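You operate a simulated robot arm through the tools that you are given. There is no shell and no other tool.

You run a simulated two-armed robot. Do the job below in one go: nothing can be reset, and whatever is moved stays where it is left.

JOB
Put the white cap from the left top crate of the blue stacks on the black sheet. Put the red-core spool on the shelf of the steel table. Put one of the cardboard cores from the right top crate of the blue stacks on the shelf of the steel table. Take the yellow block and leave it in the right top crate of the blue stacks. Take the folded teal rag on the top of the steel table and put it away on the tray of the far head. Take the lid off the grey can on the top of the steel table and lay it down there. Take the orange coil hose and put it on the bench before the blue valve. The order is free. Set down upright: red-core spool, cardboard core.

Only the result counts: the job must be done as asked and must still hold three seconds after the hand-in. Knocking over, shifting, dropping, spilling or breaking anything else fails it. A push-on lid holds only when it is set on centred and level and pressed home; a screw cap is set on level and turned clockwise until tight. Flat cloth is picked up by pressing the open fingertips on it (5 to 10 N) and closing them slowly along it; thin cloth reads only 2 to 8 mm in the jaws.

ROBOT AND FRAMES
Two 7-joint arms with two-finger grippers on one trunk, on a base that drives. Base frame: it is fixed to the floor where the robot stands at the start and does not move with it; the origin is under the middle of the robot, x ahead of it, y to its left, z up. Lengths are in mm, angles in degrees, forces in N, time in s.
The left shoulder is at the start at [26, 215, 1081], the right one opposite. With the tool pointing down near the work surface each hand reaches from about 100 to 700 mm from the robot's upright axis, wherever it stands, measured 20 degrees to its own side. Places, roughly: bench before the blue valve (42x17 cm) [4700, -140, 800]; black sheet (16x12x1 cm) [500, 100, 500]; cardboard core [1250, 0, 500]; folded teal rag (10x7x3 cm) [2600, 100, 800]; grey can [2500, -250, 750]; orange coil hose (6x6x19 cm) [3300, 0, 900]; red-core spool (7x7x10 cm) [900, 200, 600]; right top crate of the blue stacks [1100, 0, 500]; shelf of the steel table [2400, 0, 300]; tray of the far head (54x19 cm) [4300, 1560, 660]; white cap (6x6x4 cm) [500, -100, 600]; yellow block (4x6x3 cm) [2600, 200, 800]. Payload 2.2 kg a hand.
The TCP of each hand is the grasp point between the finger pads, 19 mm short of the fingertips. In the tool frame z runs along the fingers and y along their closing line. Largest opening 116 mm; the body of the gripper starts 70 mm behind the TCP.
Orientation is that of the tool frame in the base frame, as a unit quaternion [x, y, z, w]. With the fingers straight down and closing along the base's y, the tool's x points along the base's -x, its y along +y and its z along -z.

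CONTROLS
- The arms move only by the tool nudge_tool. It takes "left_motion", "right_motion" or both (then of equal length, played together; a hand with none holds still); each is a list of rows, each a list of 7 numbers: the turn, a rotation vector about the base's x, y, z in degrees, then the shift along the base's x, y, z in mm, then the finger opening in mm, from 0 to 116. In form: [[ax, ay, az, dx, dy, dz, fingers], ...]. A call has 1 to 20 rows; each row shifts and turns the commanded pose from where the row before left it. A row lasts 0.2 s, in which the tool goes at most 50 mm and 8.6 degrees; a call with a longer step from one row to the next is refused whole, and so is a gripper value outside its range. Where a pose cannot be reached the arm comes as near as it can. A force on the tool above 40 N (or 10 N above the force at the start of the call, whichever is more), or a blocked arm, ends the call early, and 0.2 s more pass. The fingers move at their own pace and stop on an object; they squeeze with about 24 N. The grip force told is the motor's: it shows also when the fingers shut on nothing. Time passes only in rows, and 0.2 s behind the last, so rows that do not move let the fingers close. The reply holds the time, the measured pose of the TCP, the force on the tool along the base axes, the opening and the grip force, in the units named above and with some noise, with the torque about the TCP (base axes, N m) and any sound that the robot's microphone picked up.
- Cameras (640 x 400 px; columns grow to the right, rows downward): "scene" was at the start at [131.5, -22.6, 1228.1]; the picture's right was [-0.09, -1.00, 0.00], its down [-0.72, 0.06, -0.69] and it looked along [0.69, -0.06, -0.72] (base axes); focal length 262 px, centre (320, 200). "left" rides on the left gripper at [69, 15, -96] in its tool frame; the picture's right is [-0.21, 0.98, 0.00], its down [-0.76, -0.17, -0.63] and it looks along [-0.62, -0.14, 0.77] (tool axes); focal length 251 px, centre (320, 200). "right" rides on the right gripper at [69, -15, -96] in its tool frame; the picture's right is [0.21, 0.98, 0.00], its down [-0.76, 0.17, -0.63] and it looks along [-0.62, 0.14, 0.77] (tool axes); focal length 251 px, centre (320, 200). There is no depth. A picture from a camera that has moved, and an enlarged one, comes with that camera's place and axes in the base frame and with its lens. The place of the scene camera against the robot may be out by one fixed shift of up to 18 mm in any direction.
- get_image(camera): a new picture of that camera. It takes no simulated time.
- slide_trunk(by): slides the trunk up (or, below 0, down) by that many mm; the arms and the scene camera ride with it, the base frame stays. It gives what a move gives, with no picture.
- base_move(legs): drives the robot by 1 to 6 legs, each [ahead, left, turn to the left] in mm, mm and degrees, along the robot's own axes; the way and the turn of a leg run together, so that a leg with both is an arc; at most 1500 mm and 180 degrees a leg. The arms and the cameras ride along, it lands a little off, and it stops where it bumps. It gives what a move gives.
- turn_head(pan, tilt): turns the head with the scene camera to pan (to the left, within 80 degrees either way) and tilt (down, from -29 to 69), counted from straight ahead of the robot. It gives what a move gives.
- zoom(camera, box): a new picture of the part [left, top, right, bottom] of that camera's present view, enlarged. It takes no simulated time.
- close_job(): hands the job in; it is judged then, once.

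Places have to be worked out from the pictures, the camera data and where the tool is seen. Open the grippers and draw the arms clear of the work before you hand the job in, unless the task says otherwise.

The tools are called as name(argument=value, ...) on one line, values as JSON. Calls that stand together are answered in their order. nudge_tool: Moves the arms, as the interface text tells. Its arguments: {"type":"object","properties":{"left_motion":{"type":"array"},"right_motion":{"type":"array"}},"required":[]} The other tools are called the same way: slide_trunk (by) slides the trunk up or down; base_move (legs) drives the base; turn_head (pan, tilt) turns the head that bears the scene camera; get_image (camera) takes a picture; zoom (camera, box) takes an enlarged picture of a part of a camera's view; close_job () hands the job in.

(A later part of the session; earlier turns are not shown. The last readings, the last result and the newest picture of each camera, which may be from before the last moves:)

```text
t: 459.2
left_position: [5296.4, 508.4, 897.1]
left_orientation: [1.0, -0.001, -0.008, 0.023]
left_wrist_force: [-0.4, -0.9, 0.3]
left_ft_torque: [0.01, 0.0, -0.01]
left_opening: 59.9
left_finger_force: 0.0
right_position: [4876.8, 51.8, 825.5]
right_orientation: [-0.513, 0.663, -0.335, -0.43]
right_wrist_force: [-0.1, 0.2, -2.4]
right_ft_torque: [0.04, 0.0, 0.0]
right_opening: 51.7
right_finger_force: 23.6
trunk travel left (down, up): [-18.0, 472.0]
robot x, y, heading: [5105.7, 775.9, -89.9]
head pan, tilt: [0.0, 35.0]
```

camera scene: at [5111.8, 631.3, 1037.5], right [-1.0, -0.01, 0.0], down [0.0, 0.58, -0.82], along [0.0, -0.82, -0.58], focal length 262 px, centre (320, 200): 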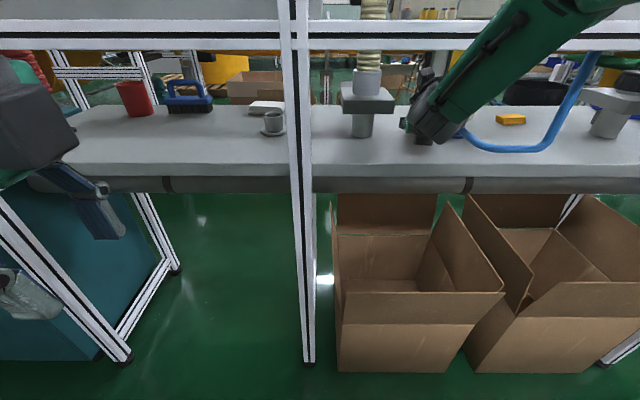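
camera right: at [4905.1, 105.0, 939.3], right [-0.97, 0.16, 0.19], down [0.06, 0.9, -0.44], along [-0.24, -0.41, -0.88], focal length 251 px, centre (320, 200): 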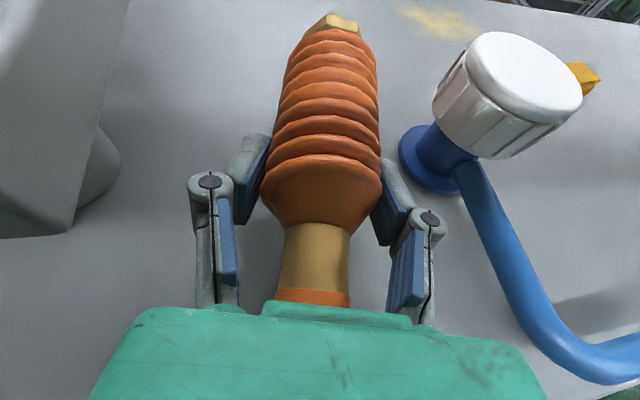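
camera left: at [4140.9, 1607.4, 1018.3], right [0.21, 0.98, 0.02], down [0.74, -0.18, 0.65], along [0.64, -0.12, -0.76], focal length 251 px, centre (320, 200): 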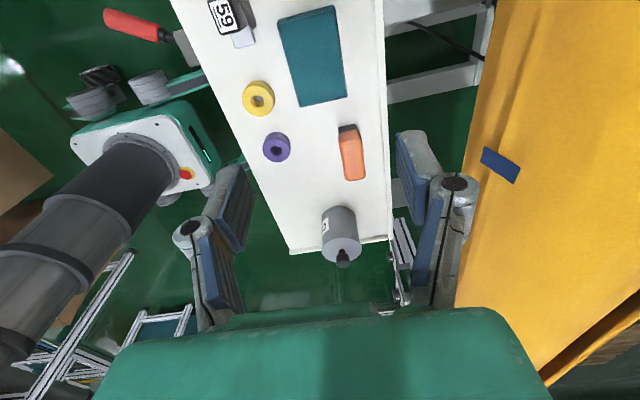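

nudge_tool(right_motion=[[0, 0, 0, 0, 0, -3, 34], [0, 0, 0, 0, 0, 0, 34]])

nudge_tool(right_motion=[[0, 0, 0, 0, 0, -2, 34], [0, 0, 0, 0, 0, 0, 34]])

nudge_tool(right_motion=[[0, 0, 0, 0, 0, -2, 34], [0, 0, 0, 0, 0, 0, 34]])

get_image(camera="right")

```text
t: 459.8
left_position: [5295.2, 508.9, 897.0]
left_orientation: [1.0, -0.002, -0.008, 0.023]
left_wrist_force: [-0.7, -1.1, 0.1]
left_ft_torque: [-0.03, 0.0, 0.0]
left_opening: 60.1
left_finger_force: 0.2
right_position: [4876.3, 51.0, 822.2]
right_orientation: [-0.513, 0.663, -0.335, -0.43]
right_wrist_force: [0.4, -0.6, -1.8]
right_ft_torque: [0.0, -0.04, 0.0]
right_opening: 51.7
right_finger_force: 23.3
trunk travel left (down, up): [-18.0, 472.0]
robot x, y, heading: [5104.0, 775.4, -89.7]
head pan, tilt: [0.0, 35.0]
```

```text
t: 460.4
left_position: [5295.2, 508.3, 897.9]
left_orientation: [1.0, -0.002, -0.007, 0.022]
left_wrist_force: [0.2, -0.3, -1.1]
left_ft_torque: [0.01, -0.02, 0.0]
left_opening: 60.1
left_finger_force: 0.1
right_position: [4877.1, 51.5, 820.1]
right_orientation: [-0.514, 0.662, -0.336, -0.43]
right_wrist_force: [0.0, -1.0, -2.1]
right_ft_torque: [0.06, 0.0, 0.02]
right_opening: 51.5
right_finger_force: 24.0
trunk travel left (down, up): [-18.0, 472.0]
robot x, y, heading: [5103.7, 776.0, -89.8]
head pan, tilt: [0.0, 35.0]
```

```text
t: 461.0
left_position: [5296.7, 509.0, 896.8]
left_orientation: [1.0, -0.002, -0.008, 0.023]
left_wrist_force: [0.9, -0.1, -0.4]
left_ft_torque: [0.01, -0.02, -0.01]
left_opening: 60.0
left_finger_force: 0.1
right_position: [4877.1, 51.5, 820.0]
right_orientation: [-0.512, 0.662, -0.336, -0.432]
right_wrist_force: [0.8, -0.5, 3.4]
right_ft_torque: [0.11, -0.05, 0.01]
right_opening: 51.4
right_finger_force: 24.0
trunk travel left (down, up): [-18.0, 472.0]
robot x, y, heading: [5107.6, 773.8, -89.4]
head pan, tilt: [0.0, 35.0]
```

```text
taken
camera right: at [4904.4, 104.7, 924.3], right [-0.97, 0.16, 0.19], down [0.06, 0.9, -0.44], along [-0.24, -0.41, -0.88], focal length 251 px, centre (320, 200)
```

right: 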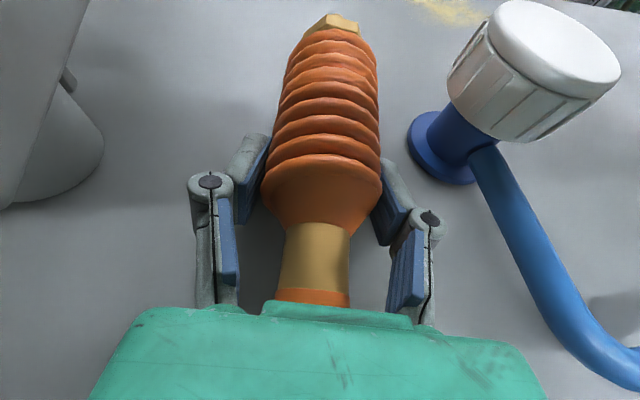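

The hose touches the bench. I press 1 mm more, then open slowly.

nudge_tool(right_motion=[[0, 0, 0, 0, 0, -1, 34], [0, 0, 0, 0, 0, 0, 40], [0, 0, 0, 0, 0, 0, 48], [0, 0, 0, 0, 0, 0, 54], [0, 0, 0, 0, 0, 0, 60], [0, 0, 0, 0, 0, 0, 68], [0, 0, 0, 0, 0, 0, 72], [0, 0, 0, 0, 0, 0, 72]])

get_image(camera="right")

```text
t: 462.8
left_position: [5294.5, 510.3, 896.6]
left_orientation: [1.0, -0.001, -0.007, 0.023]
left_wrist_force: [0.2, 0.9, -0.2]
left_ft_torque: [-0.02, -0.02, 0.02]
left_opening: 60.3
left_finger_force: 0.1
right_position: [4876.6, 51.6, 817.1]
right_orientation: [-0.513, 0.663, -0.335, -0.43]
right_wrist_force: [-1.0, 0.4, -0.2]
right_ft_torque: [0.03, -0.03, -0.02]
right_opening: 72.0
right_finger_force: 0.2
trunk travel left (down, up): [-18.0, 472.0]
robot x, y, heading: [5102.7, 777.7, -89.9]
head pan, tilt: [0.0, 35.0]
```

```text
taken
camera right: at [4904.0, 104.8, 922.0], right [-0.97, 0.16, 0.19], down [0.06, 0.9, -0.44], along [-0.24, -0.41, -0.88], focal length 251 px, centre (320, 200)
```

right: 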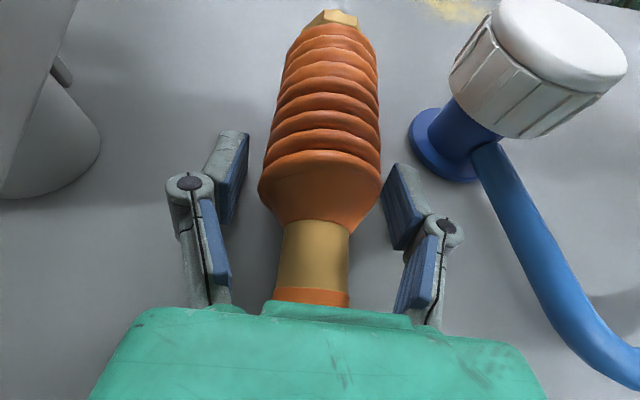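

It lies steady on the bench. I draw the hand straight back behind the nozzle end, then close the fingers to push it deeper.

nudge_tool(right_motion=[[0, 0, 0, 6, 23, 2, 72], [0, 0, 0, 6, 23, 2, 72], [0, 0, 0, 6, 23, 0, 72], [0, 0, 0, 7, 27, 0, 72], [0, 0, 0, 3, 10, 0, 72], [0, 0, 0, 0, 0, 0, 72]])

get_image(camera="right")

```text
t: 464.2
left_position: [5296.4, 508.8, 897.2]
left_orientation: [1.0, -0.001, -0.008, 0.023]
left_wrist_force: [0.1, 0.5, -0.2]
left_ft_torque: [-0.03, 0.02, -0.01]
left_opening: 60.0
left_finger_force: 0.0
right_position: [4902.6, 157.1, 824.1]
right_orientation: [-0.512, 0.662, -0.336, -0.432]
right_wrist_force: [0.2, 0.4, 0.7]
right_ft_torque: [0.01, -0.01, -0.02]
right_opening: 72.2
right_finger_force: 0.0
trunk travel left (down, up): [-18.0, 472.0]
robot x, y, heading: [5103.0, 773.1, -89.7]
head pan, tilt: [0.0, 35.0]
```

```text
taken
camera right: at [4931.6, 210.1, 926.3], right [-0.97, 0.16, 0.19], down [0.06, 0.9, -0.44], along [-0.24, -0.41, -0.88], focal length 251 px, centre (320, 200)
```

right: 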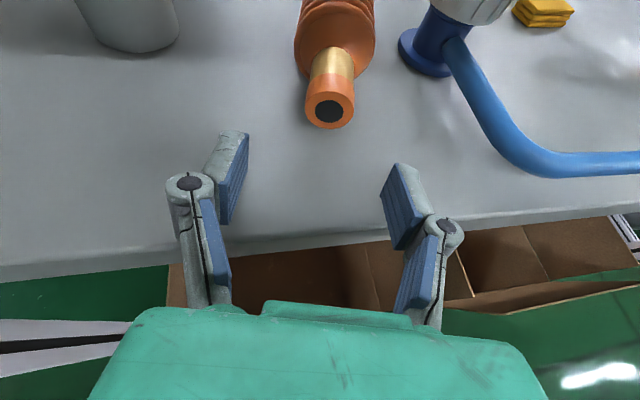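

The nozzle end is straight ahead. I close the fingers, flatten the pitch by 10°, and check.

nudge_tool(right_motion=[[-4.84, 1.26, 0, 0, 0, 0, 30], [-4.84, 1.26, 0, 0, 0, 0, 0], [0, 0, 0, 0, 0, 0, 0], [0, 0, 0, 0, 0, 0, 0]])

get_image(camera="right")

```text
t: 465.2
left_position: [5295.4, 509.6, 897.5]
left_orientation: [1.0, -0.001, -0.008, 0.023]
left_wrist_force: [-0.5, 0.2, -0.2]
left_ft_torque: [0.0, -0.01, -0.01]
left_opening: 59.7
left_finger_force: 0.0
right_position: [4903.8, 155.6, 821.5]
right_orientation: [-0.482, 0.622, -0.379, -0.488]
right_wrist_force: [-0.4, 0.3, -0.5]
right_ft_torque: [0.0, 0.01, 0.03]
right_opening: 0.0
right_finger_force: 24.4
trunk travel left (down, up): [-18.0, 472.0]
robot x, y, heading: [5102.6, 777.7, -89.5]
head pan, tilt: [0.0, 35.0]
```

```text
taken
camera right: at [4936.5, 226.4, 914.2], right [-0.96, 0.19, 0.21], down [0.04, 0.81, -0.58], along [-0.28, -0.55, -0.79], focal length 251 px, centre (320, 200)
```

right: 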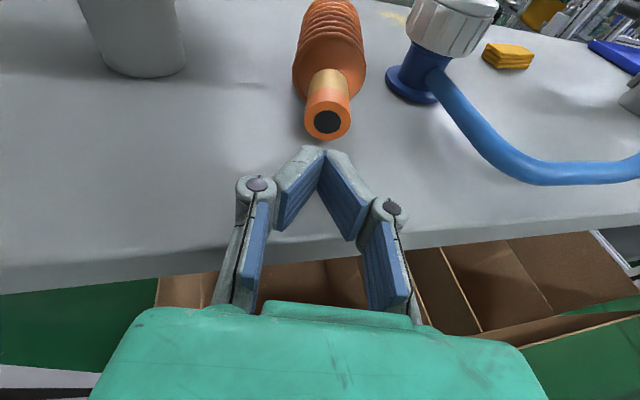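

Tips are aligned with the nozzle end. I push slowly along the hose axis: first 60 mm, then check.

nudge_tool(right_motion=[[0, 0, 0, -4.5, -10, 0, 0], [0, 0, 0, -2.6, -10, 0, 0], [0, 0, 0, -2.6, -10, 0, 0], [0, 0, 0, -2.6, -10, 0, 0], [0, 0, 0, -2.6, -10, 0, 0], [0, 0, 0, -2.6, -10, 0, 0], [0, 0, 0, 0, 0, 0, 0]])

get_image(camera="right")

```text
t: 466.8
left_position: [5295.6, 509.6, 897.6]
left_orientation: [1.0, -0.001, -0.008, 0.022]
left_wrist_force: [0.3, 0.5, 0.1]
left_ft_torque: [0.0, 0.02, -0.01]
left_opening: 59.9
left_finger_force: 0.1
right_position: [4886.8, 95.5, 822.7]
right_orientation: [-0.483, 0.623, -0.379, -0.486]
right_wrist_force: [1.0, -0.1, -0.3]
right_ft_torque: [-0.05, 0.0, 0.01]
right_opening: 0.0
right_finger_force: 24.3
trunk travel left (down, up): [-18.0, 472.0]
robot x, y, heading: [5104.1, 776.7, -89.8]
head pan, tilt: [0.0, 35.0]
```

```text
taken
camera right: at [4918.9, 166.8, 914.3], right [-0.96, 0.19, 0.21], down [0.04, 0.81, -0.58], along [-0.28, -0.55, -0.79], focal length 251 px, centre (320, 200)
```

right: 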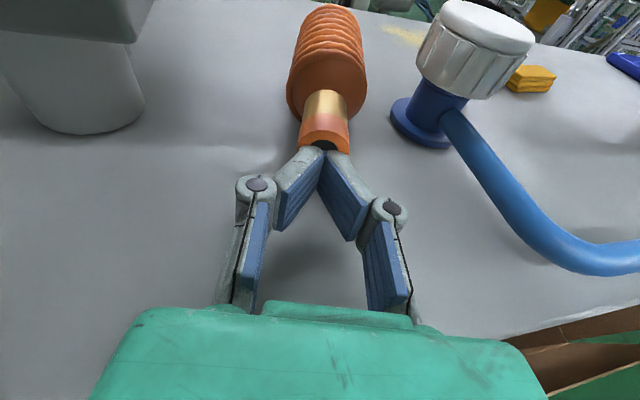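

Pushing works and the hose stays aligned. I push another 85 mm.

nudge_tool(right_motion=[[0, 0, 0, -2.5, -9.5, 0, 0], [0, 0, 0, -2.5, -9.5, 0, 0], [0, 0, 0, -2.5, -9.5, 0, 0], [0, 0, 0, -2.5, -9.5, 0, 0], [0, 0, 0, -2.5, -9.5, 0, 0], [0, 0, 0, 0, 0, 0, 0]])

get_image(camera="right")

nudge_tool(right_motion=[[0, 0, 0, -2.5, -9.5, 0, 0], [0, 0, 0, -2.5, -9.5, 0, 0], [0, 0, 0, -2.5, -9.5, 0, 0], [0, 0, 0, -2, -8.5, 0, 0], [0, 0, 0, 0, 0, 0, 0]])

get_image(camera="right")

```text
t: 467.4
left_position: [5295.6, 513.4, 898.8]
left_orientation: [1.0, -0.002, -0.007, 0.025]
left_wrist_force: [0.1, 0.2, -0.3]
left_ft_torque: [-0.03, 0.0, 0.02]
left_opening: 59.8
left_finger_force: 0.0
right_position: [4885.2, 90.9, 822.4]
right_orientation: [-0.485, 0.623, -0.377, -0.484]
right_wrist_force: [1.8, 21.4, 12.7]
right_ft_torque: [1.49, -0.46, 0.64]
right_opening: 0.0
right_finger_force: 24.3
trunk travel left (down, up): [-18.0, 472.0]
robot x, y, heading: [5103.6, 782.4, -89.6]
head pan, tilt: [0.0, 35.0]
stopped in row 2 (right hand): the force on the tool passed its limit at 53 N (the readings are from after the stop); the commanded pose is now the measured one
```

```text
taken
camera right: at [4917.7, 159.8, 914.9], right [-0.96, 0.19, 0.21], down [0.03, 0.82, -0.58], along [-0.28, -0.55, -0.79], focal length 251 px, centre (320, 200)
```

right: 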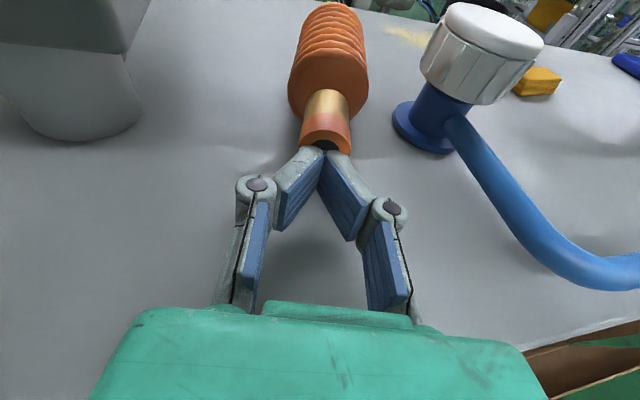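

```text
t: 467.6
left_position: [5294.9, 513.2, 898.2]
left_orientation: [1.0, -0.001, -0.007, 0.026]
left_wrist_force: [-0.8, -0.1, -0.4]
left_ft_torque: [-0.02, 0.0, -0.01]
left_opening: 60.3
left_finger_force: 0.0
right_position: [4886.5, 90.3, 821.8]
right_orientation: [-0.487, 0.623, -0.377, -0.482]
right_wrist_force: [3.9, 24.0, 13.9]
right_ft_torque: [1.76, -0.65, 0.55]
right_opening: 0.1
right_finger_force: 24.1
trunk travel left (down, up): [-18.0, 472.0]
robot x, y, heading: [5103.0, 774.5, -90.0]
head pan, tilt: [0.0, 35.0]
stopped in row 1 (right hand): the force on the tool passed its limit at 47 N (the readings are from after the stop); the commanded pose is now the measured one
```

```text
taken
camera right: at [4917.4, 159.6, 914.9], right [-0.96, 0.18, 0.21], down [0.03, 0.82, -0.57], along [-0.27, -0.55, -0.79], focal length 251 px, centre (320, 200)
```

right: 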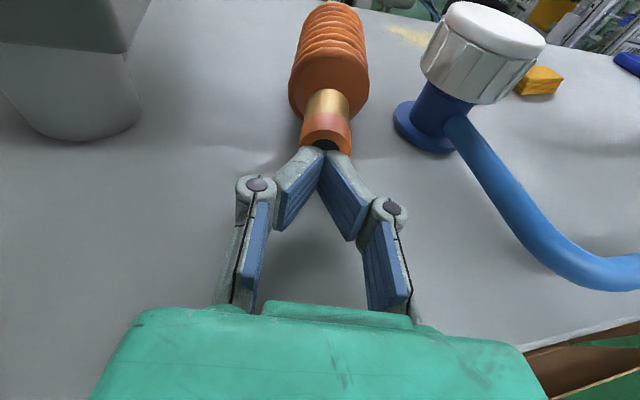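

The push met resistance (~50 N): something stops the hose. I back off 12 mm and inspect what is ahead of it.

nudge_tool(right_motion=[[0, 0, 0, 1.5, 6, 1, 0], [0, 0, 0, 1.5, 6, 1, 0], [0, 0, 0, 0, 0, 0, 0]])

zoom(camera="right", box=[200, 0, 460, 160])

turn_head(pan=-20, tilt=25)

get_image(camera="scene")

```text
t: 468.4
left_position: [5294.8, 510.3, 896.6]
left_orientation: [1.0, -0.002, -0.007, 0.022]
left_wrist_force: [-0.4, -0.4, -1.1]
left_ft_torque: [0.02, 0.01, 0.01]
left_opening: 59.9
left_finger_force: 0.1
right_position: [4887.3, 99.5, 821.5]
right_orientation: [-0.488, 0.624, -0.375, -0.481]
right_wrist_force: [0.2, 0.2, 0.6]
right_ft_torque: [0.03, 0.01, -0.02]
right_opening: 0.0
right_finger_force: 24.1
trunk travel left (down, up): [-18.0, 472.0]
robot x, y, heading: [5101.9, 780.4, -89.6]
head pan, tilt: [0.0, 35.0]
```

```text
2.46 times, centred on (330, 80) of right
camera zoom: at [4920.2, 167.8, 914.6], right [-0.96, 0.18, 0.21], down [0.03, 0.82, -0.57], along [-0.28, -0.54, -0.79], focal length 619 px, centre (295, 495)
```

zoom: 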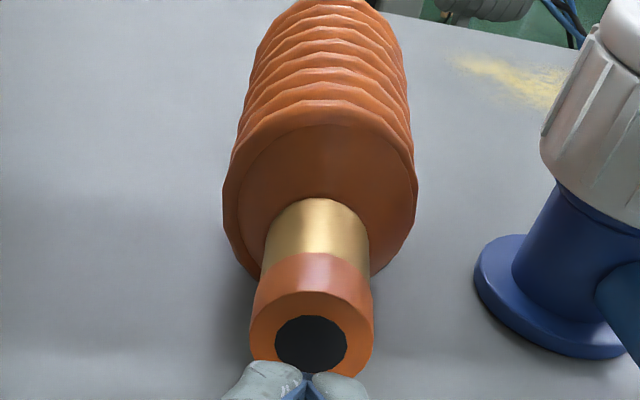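

```text
t: 469.3
left_position: [5293.9, 509.6, 895.9]
left_orientation: [1.0, -0.002, -0.006, 0.022]
left_wrist_force: [0.0, 0.2, 0.3]
left_ft_torque: [0.0, -0.01, 0.01]
left_opening: 60.4
left_finger_force: 0.0
right_position: [4887.0, 99.3, 821.8]
right_orientation: [-0.487, 0.625, -0.375, -0.482]
right_wrist_force: [0.4, -0.5, -1.1]
right_ft_torque: [0.03, 0.01, 0.02]
right_opening: 0.0
right_finger_force: 23.5
trunk travel left (down, up): [-18.0, 472.0]
robot x, y, heading: [5104.4, 774.7, -89.7]
head pan, tilt: [-20.0, 25.0]
```

```text
taken
camera scene: at [5080.7, 633.3, 1053.3], right [-0.94, 0.34, 0.0], down [0.14, 0.4, -0.91], along [-0.31, -0.85, -0.43], focal length 262 px, centre (320, 200)
```

scene: 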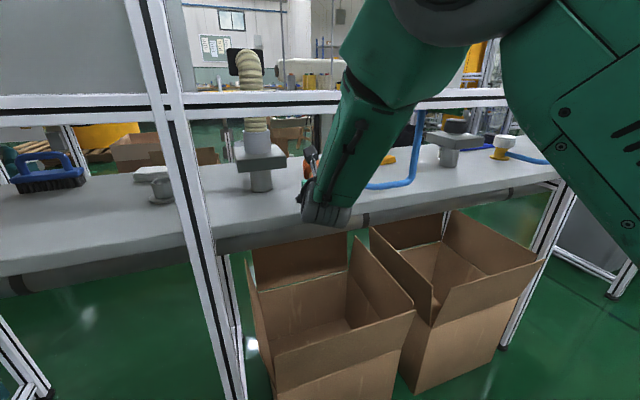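

The hose lies straight with its nozzle end at about y=59. I withdraw the hand to let the head camera see what stops the hose.

nudge_tool(right_motion=[[0, 0, 0, 6, 24, 0, 0], [0, 0, 0, 6, 24, 0, 0], [0, 0, 0, 6, 24, 0, 0], [0, 0, 0, 6, 24, 0, 0], [0, 0, 0, 6, 24, 0, 0], [0, 0, 0, 6, 24, 0, 0], [0, 0, 0, 0, 20, 0, 0], [0, 0, 0, 0, 0, 0, 0]])

turn_head(pan=-15, tilt=25)

get_image(camera="scene")

get_image(camera="right")

```text
t: 471.1
left_position: [5293.6, 510.6, 898.0]
left_orientation: [1.0, -0.001, -0.007, 0.023]
left_wrist_force: [0.3, 0.4, 0.6]
left_ft_torque: [0.03, 0.01, -0.02]
left_opening: 59.8
left_finger_force: 0.0
right_position: [4920.1, 262.1, 822.8]
right_orientation: [-0.481, 0.633, -0.378, -0.475]
right_wrist_force: [0.2, -0.8, -0.6]
right_ft_torque: [-0.02, 0.0, 0.0]
right_opening: 0.0
right_finger_force: 24.3
trunk travel left (down, up): [-18.0, 472.0]
robot x, y, heading: [5105.5, 775.9, -90.0]
head pan, tilt: [-20.0, 25.0]
```

```text
t: 471.7
left_position: [5294.9, 511.0, 897.0]
left_orientation: [1.0, -0.001, -0.007, 0.022]
left_wrist_force: [-0.5, 0.2, 0.7]
left_ft_torque: [0.03, 0.03, -0.02]
left_opening: 60.0
left_finger_force: 0.0
right_position: [4920.5, 262.5, 824.3]
right_orientation: [-0.481, 0.631, -0.379, -0.477]
right_wrist_force: [0.0, 0.0, -0.2]
right_ft_torque: [0.01, 0.02, 0.01]
right_opening: 0.0
right_finger_force: 24.4
trunk travel left (down, up): [-18.0, 472.0]
robot x, y, heading: [5106.1, 776.2, -89.9]
head pan, tilt: [-15.0, 25.0]
```

```text
taken
camera scene: at [5084.9, 631.6, 1074.9], right [-0.96, 0.29, 0.0], down [0.06, 0.2, -0.98], along [-0.29, -0.94, -0.21], focal length 262 px, centre (320, 200)
```

scene: 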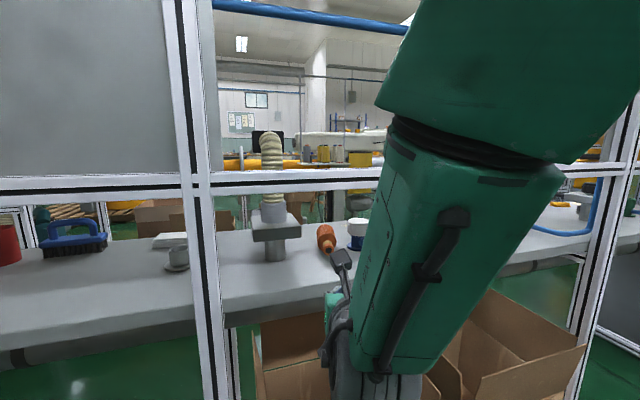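

```text
taken
camera right: at [4950.6, 330.7, 918.4], right [-0.96, 0.19, 0.19], down [0.05, 0.82, -0.57], along [-0.26, -0.54, -0.8], focal length 251 px, centre (320, 200)
```

right: 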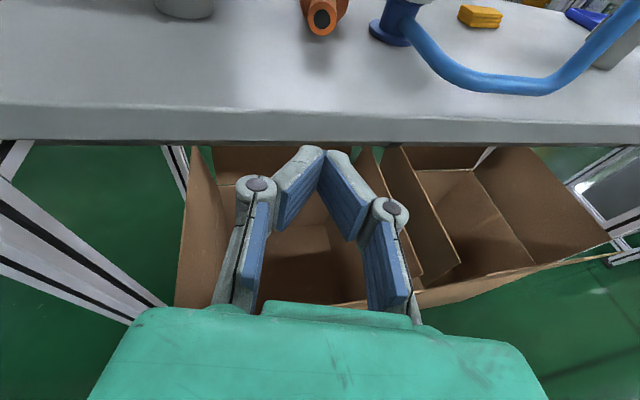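

I zoom the head camera on the hose and the bench behind it.

zoom(camera="scene", box=[230, 180, 400, 290])

turn_head(pan=-15, tilt=32)

zoom(camera="scene", box=[220, 60, 420, 190])

```text
3.64 times, centred on (315, 235) of scene
camera zoom: at [5084.9, 631.6, 1074.9], right [-0.96, 0.29, 0.0], down [0.06, 0.2, -0.98], along [-0.29, -0.94, -0.21], focal length 954 px, centre (338, 73)
```

zoom: 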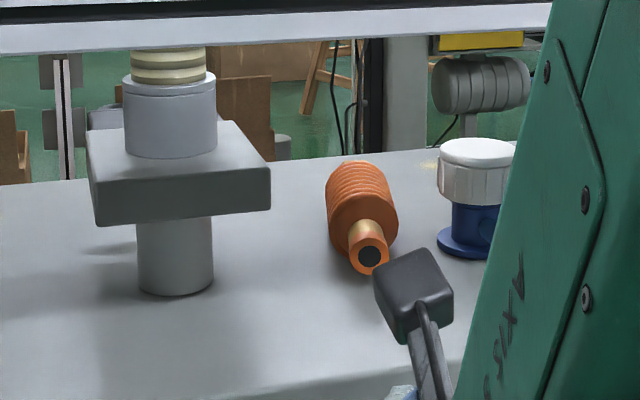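

```text
t: 472.4
left_position: [5294.5, 510.8, 896.8]
left_orientation: [1.0, -0.002, -0.008, 0.023]
left_wrist_force: [0.2, 0.4, -0.1]
left_ft_torque: [-0.03, 0.02, 0.0]
left_opening: 60.2
left_finger_force: 0.1
right_position: [4920.0, 262.2, 826.3]
right_orientation: [-0.48, 0.631, -0.379, -0.477]
right_wrist_force: [0.9, 0.0, -0.3]
right_ft_torque: [0.02, 0.0, 0.0]
right_opening: 0.2
right_finger_force: 23.9
trunk travel left (down, up): [-18.0, 472.0]
robot x, y, heading: [5104.2, 776.9, -89.8]
head pan, tilt: [-15.0, 32.0]
```

```text
3.08 times, centred on (320, 125) of scene
camera zoom: at [5085.1, 631.5, 1075.1], right [-0.96, 0.29, 0.0], down [0.06, 0.2, -0.98], along [-0.28, -0.94, -0.2], focal length 807 px, centre (320, 431)
```

zoom: 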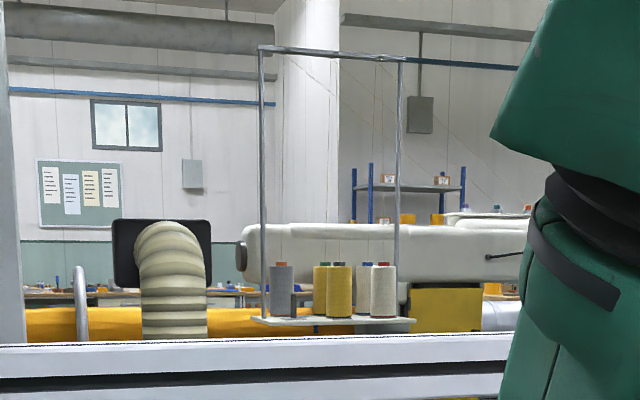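

The head is limited by my raised arm, but the bench beyond looks empty apart from what the coil hides. I move the hand in on the left side of the hose, higher, to look past it.

nudge_tool(right_motion=[[0, 0, 0, 5, -20, 10, 0], [0, 0, 0, 5, -25, 10, 0], [0, 0, 0, 3, -25, 5, 0], [0, 0, 0, 0, -25, 0, 0], [0, 0, 0, 0, -25, 0, 0], [0, 0, 0, 0, -20, 0, 0], [0, 0, 0, 0, 0, 0, 0]])

get_image(camera="right")

zoom(camera="right", box=[260, 0, 480, 140])

```text
t: 474.0
left_position: [5293.3, 509.9, 897.3]
left_orientation: [1.0, -0.001, -0.007, 0.022]
left_wrist_force: [0.0, 0.7, 0.0]
left_ft_torque: [0.01, 0.0, -0.02]
left_opening: 60.3
left_finger_force: 0.1
right_position: [4920.9, 120.7, 867.9]
right_orientation: [-0.464, 0.637, -0.39, -0.477]
right_wrist_force: [0.3, 0.2, 0.0]
right_ft_torque: [-0.01, 0.01, 0.02]
right_opening: 0.1
right_finger_force: 23.7
trunk travel left (down, up): [-18.0, 472.0]
robot x, y, heading: [5103.6, 776.9, -89.9]
head pan, tilt: [-15.0, 32.0]
```

```text
taken
camera right: at [4951.4, 191.3, 960.8], right [-0.96, 0.21, 0.15], down [0.08, 0.8, -0.59], along [-0.25, -0.55, -0.79], focal length 251 px, centre (320, 200)
```

right: 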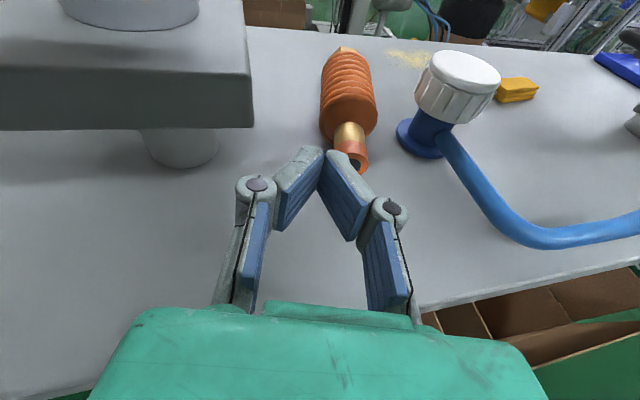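

```text
2.86 times, centred on (370, 70) of right
camera zoom: at [4951.4, 191.3, 960.8], right [-0.96, 0.21, 0.15], down [0.08, 0.8, -0.59], along [-0.25, -0.55, -0.79], focal length 718 px, centre (177, 571)
```

zoom: 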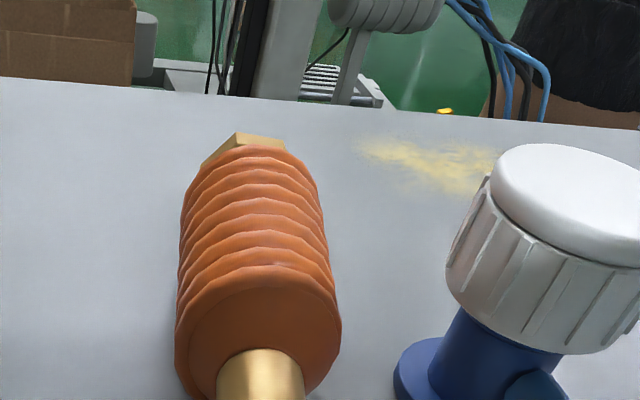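

There is nothing tall ahead, so the coil's front edge must be catching on a slight step in the bench top. I'll grip the nozzle, lift the front and carry it over. First I go behind the nozzle with open fingers.

nudge_tool(right_motion=[[0, 0, 0, -9, 2, -12, 56], [0, 0, 0, -9, 2, -12, 56], [0, 0, 0, -9, 0, -12, 56], [0, 0, 0, -8, 0, -10, 56], [0, 0, 0, 0, 0, 0, 56]])

get_image(camera="right")

```text
t: 475.2
left_position: [5295.1, 511.5, 898.1]
left_orientation: [1.0, -0.002, -0.008, 0.023]
left_wrist_force: [-0.5, 0.1, 0.5]
left_ft_torque: [0.01, 0.0, -0.01]
left_opening: 60.0
left_finger_force: 0.1
right_position: [4894.5, 124.3, 814.9]
right_orientation: [-0.472, 0.628, -0.384, -0.484]
right_wrist_force: [2.0, -2.5, 15.5]
right_ft_torque: [-0.17, 0.55, 0.05]
right_opening: 55.0
right_finger_force: 0.0
trunk travel left (down, up): [-18.0, 472.0]
robot x, y, heading: [5102.7, 774.1, -89.7]
head pan, tilt: [-15.0, 32.0]
```

```text
taken
camera right: at [4925.5, 195.2, 907.8], right [-0.96, 0.2, 0.18], down [0.06, 0.81, -0.59], along [-0.27, -0.56, -0.79], focal length 251 px, centre (320, 200)
```

right: 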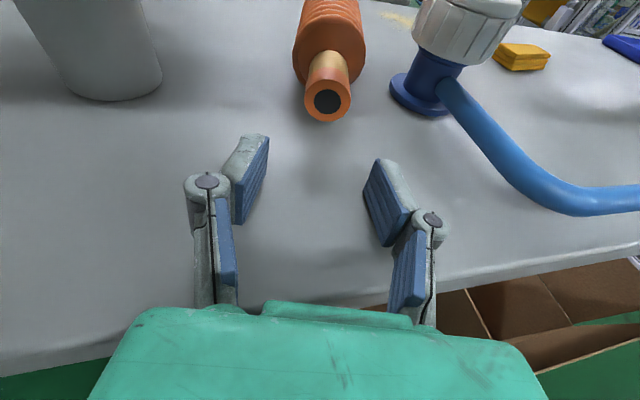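

A light touch on the bench (15 N): I raise 6 mm, align, and advance over the nozzle.

nudge_tool(right_motion=[[0, 0, 0, 0, 0, 6, 56], [0, 0, 0, -5, 0, 0, 56], [0, 0, 0, 0, 0, 0, 56]])

nudge_tool(right_motion=[[0, 0, 0, -4, -16, 0, 56], [0, 0, 0, -4, -16, 0, 56], [0, 0, 0, -4, -16, 0, 56], [0, 0, 0, -4, -16, 0, 56], [0, 0, 0, -4, -15, 0, 56], [0, 0, 0, 0, 0, 0, 56]])

get_image(camera="right")

```text
t: 476.0
left_position: [5294.5, 511.6, 897.4]
left_orientation: [1.0, -0.002, -0.007, 0.025]
left_wrist_force: [0.5, 1.0, 0.0]
left_ft_torque: [0.01, -0.01, -0.01]
left_opening: 59.9
left_finger_force: 0.1
right_position: [4893.6, 126.2, 814.3]
right_orientation: [-0.479, 0.626, -0.381, -0.484]
right_wrist_force: [5.4, -8.1, 27.2]
right_ft_torque: [-0.32, 0.81, 0.15]
right_opening: 52.0
right_finger_force: 0.1
trunk travel left (down, up): [-18.0, 472.0]
robot x, y, heading: [5106.8, 776.9, -89.5]
head pan, tilt: [-15.0, 32.0]
```

```text
t: 476.8
left_position: [5294.3, 516.0, 899.4]
left_orientation: [1.0, -0.002, -0.007, 0.027]
left_wrist_force: [-0.1, -0.2, 0.2]
left_ft_torque: [-0.02, 0.02, 0.0]
left_opening: 60.1
left_finger_force: 0.1
right_position: [4887.3, 92.1, 815.3]
right_orientation: [-0.486, 0.62, -0.38, -0.486]
right_wrist_force: [5.5, 24.3, 20.1]
right_ft_torque: [1.89, -0.68, 0.48]
right_opening: 1.3
right_finger_force: 26.7
trunk travel left (down, up): [-18.0, 472.0]
robot x, y, heading: [5102.4, 779.8, -89.8]
head pan, tilt: [-15.0, 32.0]
stopped in row 3 (right hand): the force on the tool passed its limit at 80 N (the readings are from after the stop); the commanded pose is now the measured one
```

```text
taken
camera right: at [4920.2, 162.8, 906.8], right [-0.96, 0.19, 0.21], down [0.03, 0.81, -0.58], along [-0.28, -0.55, -0.79], focal length 251 px, centre (320, 200)
```

right: 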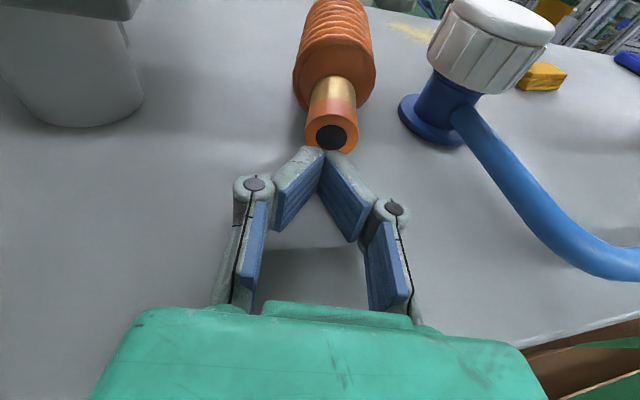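

The readings show the arm is deflected – my raised elbow is touching the head, and the tool presses on the bench. I back off and up a little and turn the head away to the left.

nudge_tool(right_motion=[[0, 0, 0, 2, 8, 4, 0], [0, 0, 0, 2, 8, 4, 0], [0, 0, 0, 2, 8, 2, 0], [0, 0, 0, 0, 0, 0, 0]])

turn_head(pan=45, tilt=10)

nudge_tool(right_motion=[[0, 0, 0, 0, 0, 0, 0], [0, 0, 0, 0, 0, 0, 0], [0, 0, 0, 0, 0, 0, 0]])

get_image(camera="right")

get_image(camera="left")

```text
t: 477.8
left_position: [5292.7, 509.3, 896.4]
left_orientation: [1.0, -0.002, -0.006, 0.022]
left_wrist_force: [-0.3, -0.2, 0.2]
left_ft_torque: [-0.02, 0.0, -0.02]
left_opening: 60.1
left_finger_force: 0.1
right_position: [4885.8, 112.3, 816.1]
right_orientation: [-0.482, 0.63, -0.375, -0.481]
right_wrist_force: [-0.3, -0.4, 0.1]
right_ft_torque: [0.0, 0.03, 0.01]
right_opening: 0.0
right_finger_force: 28.8
trunk travel left (down, up): [-18.0, 472.0]
robot x, y, heading: [5105.9, 774.4, -89.8]
head pan, tilt: [-15.0, 32.0]
```

```text
t: 479.1
left_position: [5292.9, 510.7, 897.8]
left_orientation: [1.0, -0.003, -0.007, 0.023]
left_wrist_force: [-0.3, -0.3, -0.1]
left_ft_torque: [-0.02, 0.02, -0.04]
left_opening: 59.8
left_finger_force: 0.2
right_position: [4887.5, 110.9, 821.0]
right_orientation: [-0.481, 0.626, -0.379, -0.482]
right_wrist_force: [0.0, -0.5, 0.4]
right_ft_torque: [-0.03, 0.0, -0.03]
right_opening: 0.1
right_finger_force: 28.4
trunk travel left (down, up): [-18.0, 472.0]
robot x, y, heading: [5102.9, 779.6, -89.5]
head pan, tilt: [45.0, 10.0]
```

```text
t: 479.9
left_position: [5293.6, 509.9, 898.7]
left_orientation: [1.0, -0.003, -0.006, 0.023]
left_wrist_force: [0.0, -0.3, 0.2]
left_ft_torque: [0.03, 0.02, 0.02]
left_opening: 60.0
left_finger_force: 0.1
right_position: [4888.1, 113.0, 820.7]
right_orientation: [-0.482, 0.627, -0.379, -0.481]
right_wrist_force: [0.2, -0.4, -0.1]
right_ft_torque: [0.01, -0.02, -0.01]
right_opening: 0.0
right_finger_force: 28.7
trunk travel left (down, up): [-18.0, 472.0]
robot x, y, heading: [5100.5, 777.8, -89.7]
head pan, tilt: [45.0, 10.0]
```

```text
taken
camera right: at [4919.5, 180.8, 913.3], right [-0.96, 0.19, 0.2], down [0.05, 0.82, -0.58], along [-0.27, -0.55, -0.79], focal length 251 px, centre (320, 200)
```

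right: 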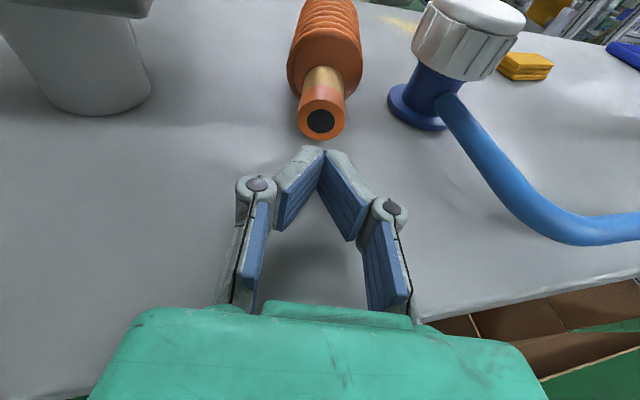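

```text
taken
camera left: at [5362.1, 499.6, 993.4], right [-0.22, -0.97, 0.05], down [-0.75, 0.2, 0.63], along [-0.63, 0.1, -0.77], focal length 251 px, centre (320, 200)
```

left: 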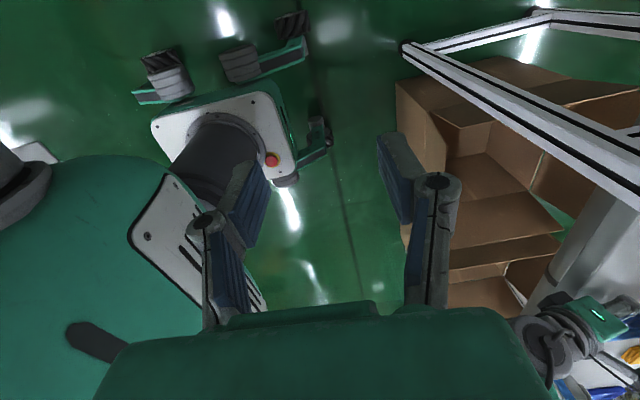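

The arm is free now. I test opening the fingers here behind the nozzle.

nudge_tool(right_motion=[[0, 0, 0, 0, 4, 2, 30], [0, 0, 0, 0, 0, 0, 56], [0, 0, 0, 0, 0, 0, 56], [0, 0, 0, 0, 0, 0, 56]])

get_image(camera="right")

```text
t: 480.9
left_position: [5292.6, 511.0, 897.5]
left_orientation: [1.0, -0.002, -0.007, 0.023]
left_wrist_force: [0.3, -0.7, 1.0]
left_ft_torque: [0.0, 0.0, 0.03]
left_opening: 60.1
left_finger_force: 0.1
right_position: [4887.8, 115.8, 821.3]
right_orientation: [-0.481, 0.627, -0.377, -0.483]
right_wrist_force: [-0.4, -0.5, 0.4]
right_ft_torque: [-0.01, -0.01, 0.02]
right_opening: 55.9
right_finger_force: 0.1
trunk travel left (down, up): [-18.0, 472.0]
robot x, y, heading: [5104.8, 778.2, -90.0]
head pan, tilt: [45.0, 10.0]
```

```text
taken
camera right: at [4919.5, 184.5, 914.4], right [-0.96, 0.19, 0.2], down [0.05, 0.82, -0.58], along [-0.27, -0.54, -0.79], focal length 251 px, centre (320, 200)
```

right: 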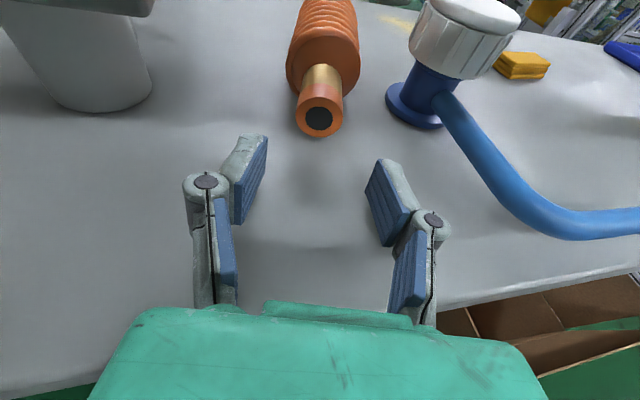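

Fine. I advance the open fingers around the nozzle.

nudge_tool(right_motion=[[0, 0, 0, -3.5, -15, 1, 56], [0, 0, 0, -3.5, -15, 0, 56], [0, 0, 0, -3.5, -15, 0, 56], [0, 0, 0, 0, 0, 0, 56]])

get_image(camera="right")

```text
t: 481.6
left_position: [5293.3, 515.9, 900.6]
left_orientation: [1.0, -0.002, -0.007, 0.026]
left_wrist_force: [1.0, 0.3, 0.9]
left_ft_torque: [-0.02, 0.02, -0.01]
left_opening: 60.0
left_finger_force: 0.0
right_position: [4886.2, 89.9, 822.5]
right_orientation: [-0.491, 0.622, -0.374, -0.482]
right_wrist_force: [0.7, 30.6, 17.1]
right_ft_torque: [1.95, -0.58, 1.0]
right_opening: 56.2
right_finger_force: 0.0
trunk travel left (down, up): [-18.0, 472.0]
robot x, y, heading: [5105.0, 776.9, -89.8]
head pan, tilt: [45.0, 10.0]
stopped in row 3 (right hand): the force on the tool passed its limit at 57 N (the readings are from after the stop); the commanded pose is now the measured one
```

```text
taken
camera right: at [4919.5, 158.7, 914.7], right [-0.96, 0.18, 0.21], down [0.03, 0.82, -0.57], along [-0.28, -0.54, -0.79], focal length 251 px, centre (320, 200)
```

right: 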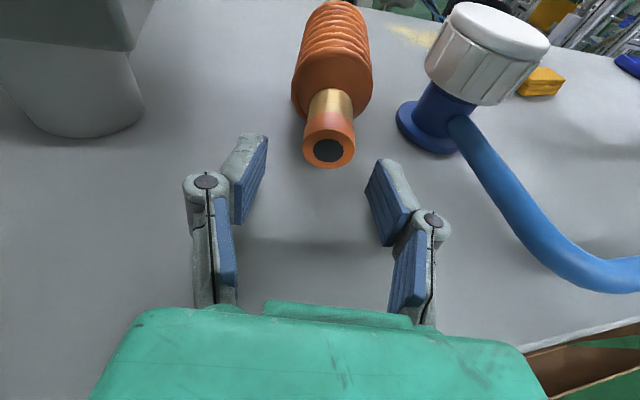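

Now it is clear: with this flatter pitch the box under the gripper catches the bench's front edge – the hose itself was never blocked. I back off, go back to 24° pitch, and move the base back 90 mm so the arm stays long and flat.

nudge_tool(right_motion=[[0, 0, 0, 4, 15, 4, 40], [0, 0, 0, 4, 15, 4, 20], [5.3, -1.4, 0, 4, 15, 4, 0], [5.3, -1.4, 0, 2, 10, 4, 0], [0, 0, 0, 0, 0, 0, 0]])

base_move(legs=[[-90, 0, 0]])

nudge_tool(right_motion=[[0, 0, 0, -4, -17, 0, 0], [0, 0, 0, -4, -17, 0, 0], [0, 0, 0, -4, -17, 0, 0], [0, 0, 0, 0, 0, 0, 0], [0, 0, 0, 0, 0, 0, 0]])

get_image(camera="right")

```text
t: 482.8
left_position: [5291.1, 512.1, 896.5]
left_orientation: [1.0, -0.003, -0.005, 0.022]
left_wrist_force: [-0.7, 0.7, -0.1]
left_ft_torque: [0.0, -0.01, -0.02]
left_opening: 59.8
left_finger_force: 0.1
right_position: [4900.5, 140.6, 833.1]
right_orientation: [-0.525, 0.666, -0.327, -0.417]
right_wrist_force: [-0.1, -0.2, 0.1]
right_ft_torque: [-0.02, -0.01, 0.0]
right_opening: 0.1
right_finger_force: 24.4
trunk travel left (down, up): [-18.0, 472.0]
robot x, y, heading: [5105.9, 771.7, -89.8]
head pan, tilt: [45.0, 10.0]
```

```text
t: 483.9
left_position: [5293.5, 602.8, 897.2]
left_orientation: [1.0, -0.002, -0.006, 0.023]
left_wrist_force: [-0.1, 1.3, -0.1]
left_ft_torque: [-0.06, 0.01, -0.03]
left_opening: 60.2
left_finger_force: 0.1
right_position: [4901.0, 230.2, 835.0]
right_orientation: [-0.524, 0.666, -0.327, -0.418]
right_wrist_force: [-0.3, 0.3, 0.5]
right_ft_torque: [0.0, -0.01, 0.03]
right_opening: 0.0
right_finger_force: 24.1
trunk travel left (down, up): [-18.0, 472.0]
robot x, y, heading: [5102.4, 865.6, -89.8]
head pan, tilt: [45.0, 10.0]
```

```text
t: 485.1
left_position: [5292.8, 602.2, 896.7]
left_orientation: [1.0, -0.001, -0.006, 0.02]
left_wrist_force: [0.0, 0.3, -0.5]
left_ft_torque: [-0.02, -0.01, 0.02]
left_opening: 59.9
left_finger_force: 0.1
right_position: [4888.5, 177.8, 835.3]
right_orientation: [-0.524, 0.666, -0.328, -0.418]
right_wrist_force: [-0.5, 0.2, 1.5]
right_ft_torque: [-0.01, 0.02, 0.0]
right_opening: 0.2
right_finger_force: 24.5
trunk travel left (down, up): [-18.0, 472.0]
robot x, y, heading: [5104.5, 862.4, -89.8]
head pan, tilt: [45.0, 10.0]
```

```text
taken
camera right: at [4915.0, 230.1, 941.4], right [-0.97, 0.14, 0.2], down [0.05, 0.91, -0.4], along [-0.23, -0.38, -0.89], focal length 251 px, centre (320, 200)
```

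right: 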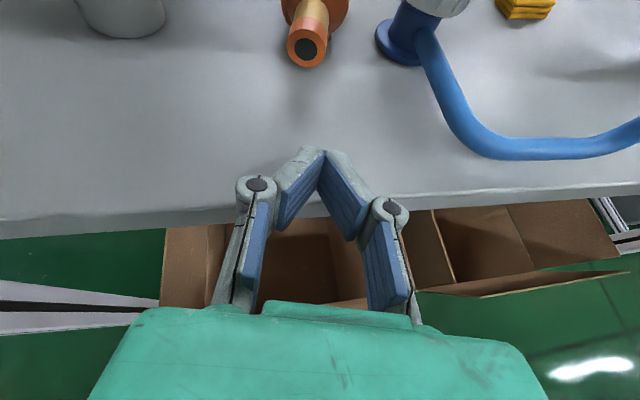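

Aligned view: I shift 17 mm left onto the hose's axis, lower 4 mm, and advance to the nozzle end.

nudge_tool(right_motion=[[0, 0, 0, 9, 0, -2, 0], [0, 0, 0, 8, 0, -2, 0], [0, 0, 0, -3.9, -15, 0, 0], [0, 0, 0, -3.9, -15, 0, 0], [0, 0, 0, -3.9, -15, 0, 0], [0, 0, 0, -3.9, -15, 0, 0], [0, 0, 0, -3.9, -15, 0, 0], [0, 0, 0, 0, 0, 0, 0]])

get_image(camera="right")

```text
t: 486.9
left_position: [5292.8, 602.4, 897.2]
left_orientation: [1.0, -0.001, -0.007, 0.02]
left_wrist_force: [0.5, -0.1, 1.0]
left_ft_torque: [0.0, -0.01, -0.01]
left_opening: 60.1
left_finger_force: 0.0
right_position: [4882.7, 103.9, 829.7]
right_orientation: [-0.522, 0.668, -0.326, -0.418]
right_wrist_force: [-0.8, 0.0, -0.4]
right_ft_torque: [0.04, -0.01, 0.0]
right_opening: 0.0
right_finger_force: 24.6
trunk travel left (down, up): [-18.0, 472.0]
robot x, y, heading: [5104.3, 866.3, -89.4]
head pan, tilt: [45.0, 10.0]
```

```text
taken
camera right: at [4910.0, 154.2, 936.0], right [-0.97, 0.14, 0.19], down [0.06, 0.91, -0.4], along [-0.23, -0.38, -0.9], focal length 251 px, centre (320, 200)
```

right: 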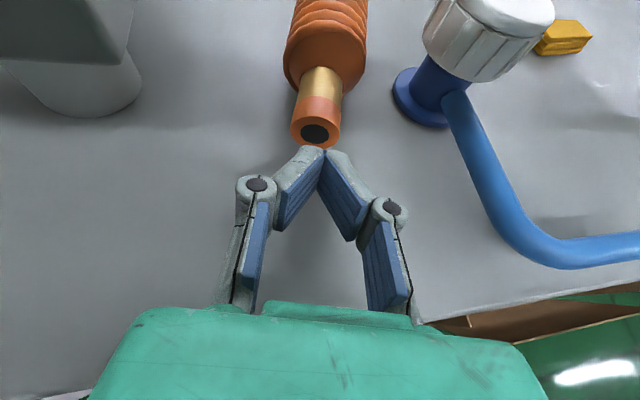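

At the nozzle end. I trim 3 mm and push in slow steps.

nudge_tool(right_motion=[[0, 0, 0, 3, 0, 0, 0], [0, 0, 0, -2.5, -9, 0, 0], [0, 0, 0, -2.5, -9, 0, 0], [0, 0, 0, -2.5, -9, 0, 0], [0, 0, 0, -2.5, -9, 0, 0], [0, 0, 0, 0, 0, 0, 0]])

get_image(camera="right")

```text
t: 488.3
left_position: [5291.7, 602.8, 896.6]
left_orientation: [1.0, -0.002, -0.005, 0.02]
left_wrist_force: [-1.1, 0.0, -0.5]
left_ft_torque: [-0.01, -0.03, 0.03]
left_opening: 59.6
left_finger_force: 0.0
right_position: [4866.9, 67.3, 831.4]
right_orientation: [-0.517, 0.672, -0.328, -0.417]
right_wrist_force: [0.3, 0.2, 0.8]
right_ft_torque: [0.0, 0.01, -0.04]
right_opening: 0.0
right_finger_force: 24.2
trunk travel left (down, up): [-18.0, 472.0]
robot x, y, heading: [5104.9, 865.5, -89.6]
head pan, tilt: [45.0, 10.0]
```

```text
taken
camera right: at [4893.7, 117.2, 937.6], right [-0.97, 0.16, 0.18], down [0.07, 0.91, -0.4], along [-0.23, -0.38, -0.9], focal length 251 px, centre (320, 200)
```

right: 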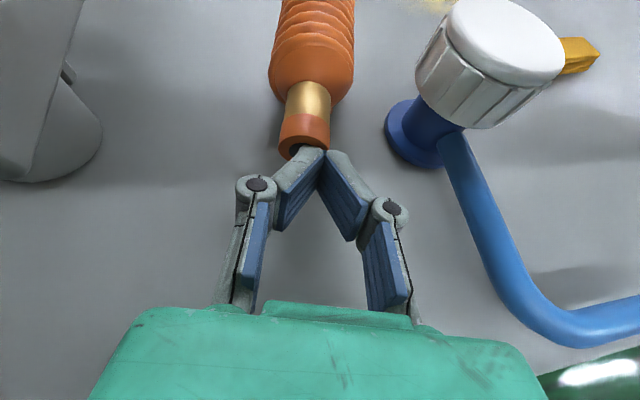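

It slides well, but the hose has drifted to the left of the tips. I back off slightly, re-centre 11 mm, and continue.

nudge_tool(right_motion=[[0, 0, 0, 1.5, 7, 0, 0], [0, 0, 0, 11, 0, 0, 0], [0, 0, 0, -1.5, -7, 0, 0], [0, 0, 0, 0, 0, 0, 0]])

get_image(camera="right")

```text
t: 489.3
left_position: [5293.4, 601.8, 896.9]
left_orientation: [1.0, -0.002, -0.006, 0.02]
left_wrist_force: [-0.6, -0.1, 0.8]
left_ft_torque: [0.01, 0.02, 0.01]
left_opening: 60.1
left_finger_force: 0.1
right_position: [4887.3, 67.8, 830.2]
right_orientation: [-0.523, 0.668, -0.327, -0.417]
right_wrist_force: [-0.4, -0.5, -0.1]
right_ft_torque: [0.04, -0.03, -0.01]
right_opening: 0.1
right_finger_force: 23.9
trunk travel left (down, up): [-18.0, 472.0]
robot x, y, heading: [5105.6, 865.8, -89.9]
head pan, tilt: [45.0, 10.0]
```

```text
taken
camera right: at [4914.4, 117.6, 936.6], right [-0.97, 0.14, 0.19], down [0.05, 0.91, -0.4], along [-0.23, -0.38, -0.9], focal length 251 px, centre (320, 200)
```

right: 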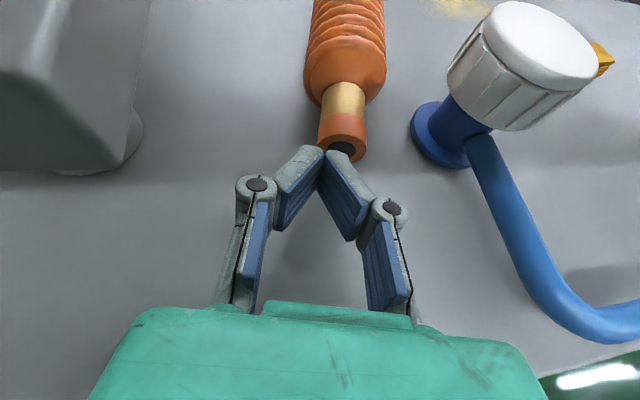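

Overshot; I shift back 10 mm the same way.

nudge_tool(right_motion=[[0, 0, 0, 1.5, 7, 0, 0], [0, 0, 0, -10, 0, 0, 0], [0, 0, 0, 0, 0, 0, 0], [0, 0, 0, -1.5, -5, 0, 0], [0, 0, 0, 0, 0, 0, 0]])

get_image(camera="right")

```text
t: 490.5
left_position: [5292.8, 603.1, 896.8]
left_orientation: [1.0, -0.002, -0.006, 0.02]
left_wrist_force: [-0.9, -0.5, 0.2]
left_ft_torque: [0.01, 0.0, 0.0]
left_opening: 59.9
left_finger_force: 0.0
right_position: [4864.6, 69.6, 832.5]
right_orientation: [-0.514, 0.675, -0.327, -0.416]
right_wrist_force: [0.2, -0.2, -1.0]
right_ft_torque: [0.04, 0.0, 0.0]
right_opening: 0.2
right_finger_force: 23.6
trunk travel left (down, up): [-18.0, 472.0]
robot x, y, heading: [5102.0, 866.5, -89.4]
head pan, tilt: [45.0, 10.0]
```

```text
taken
camera right: at [4890.2, 118.9, 939.3], right [-0.97, 0.16, 0.18], down [0.08, 0.91, -0.4], along [-0.23, -0.38, -0.9], focal length 251 px, centre (320, 200)
```

right: 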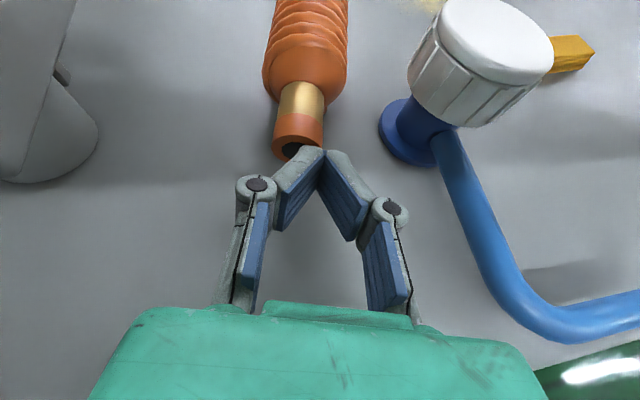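

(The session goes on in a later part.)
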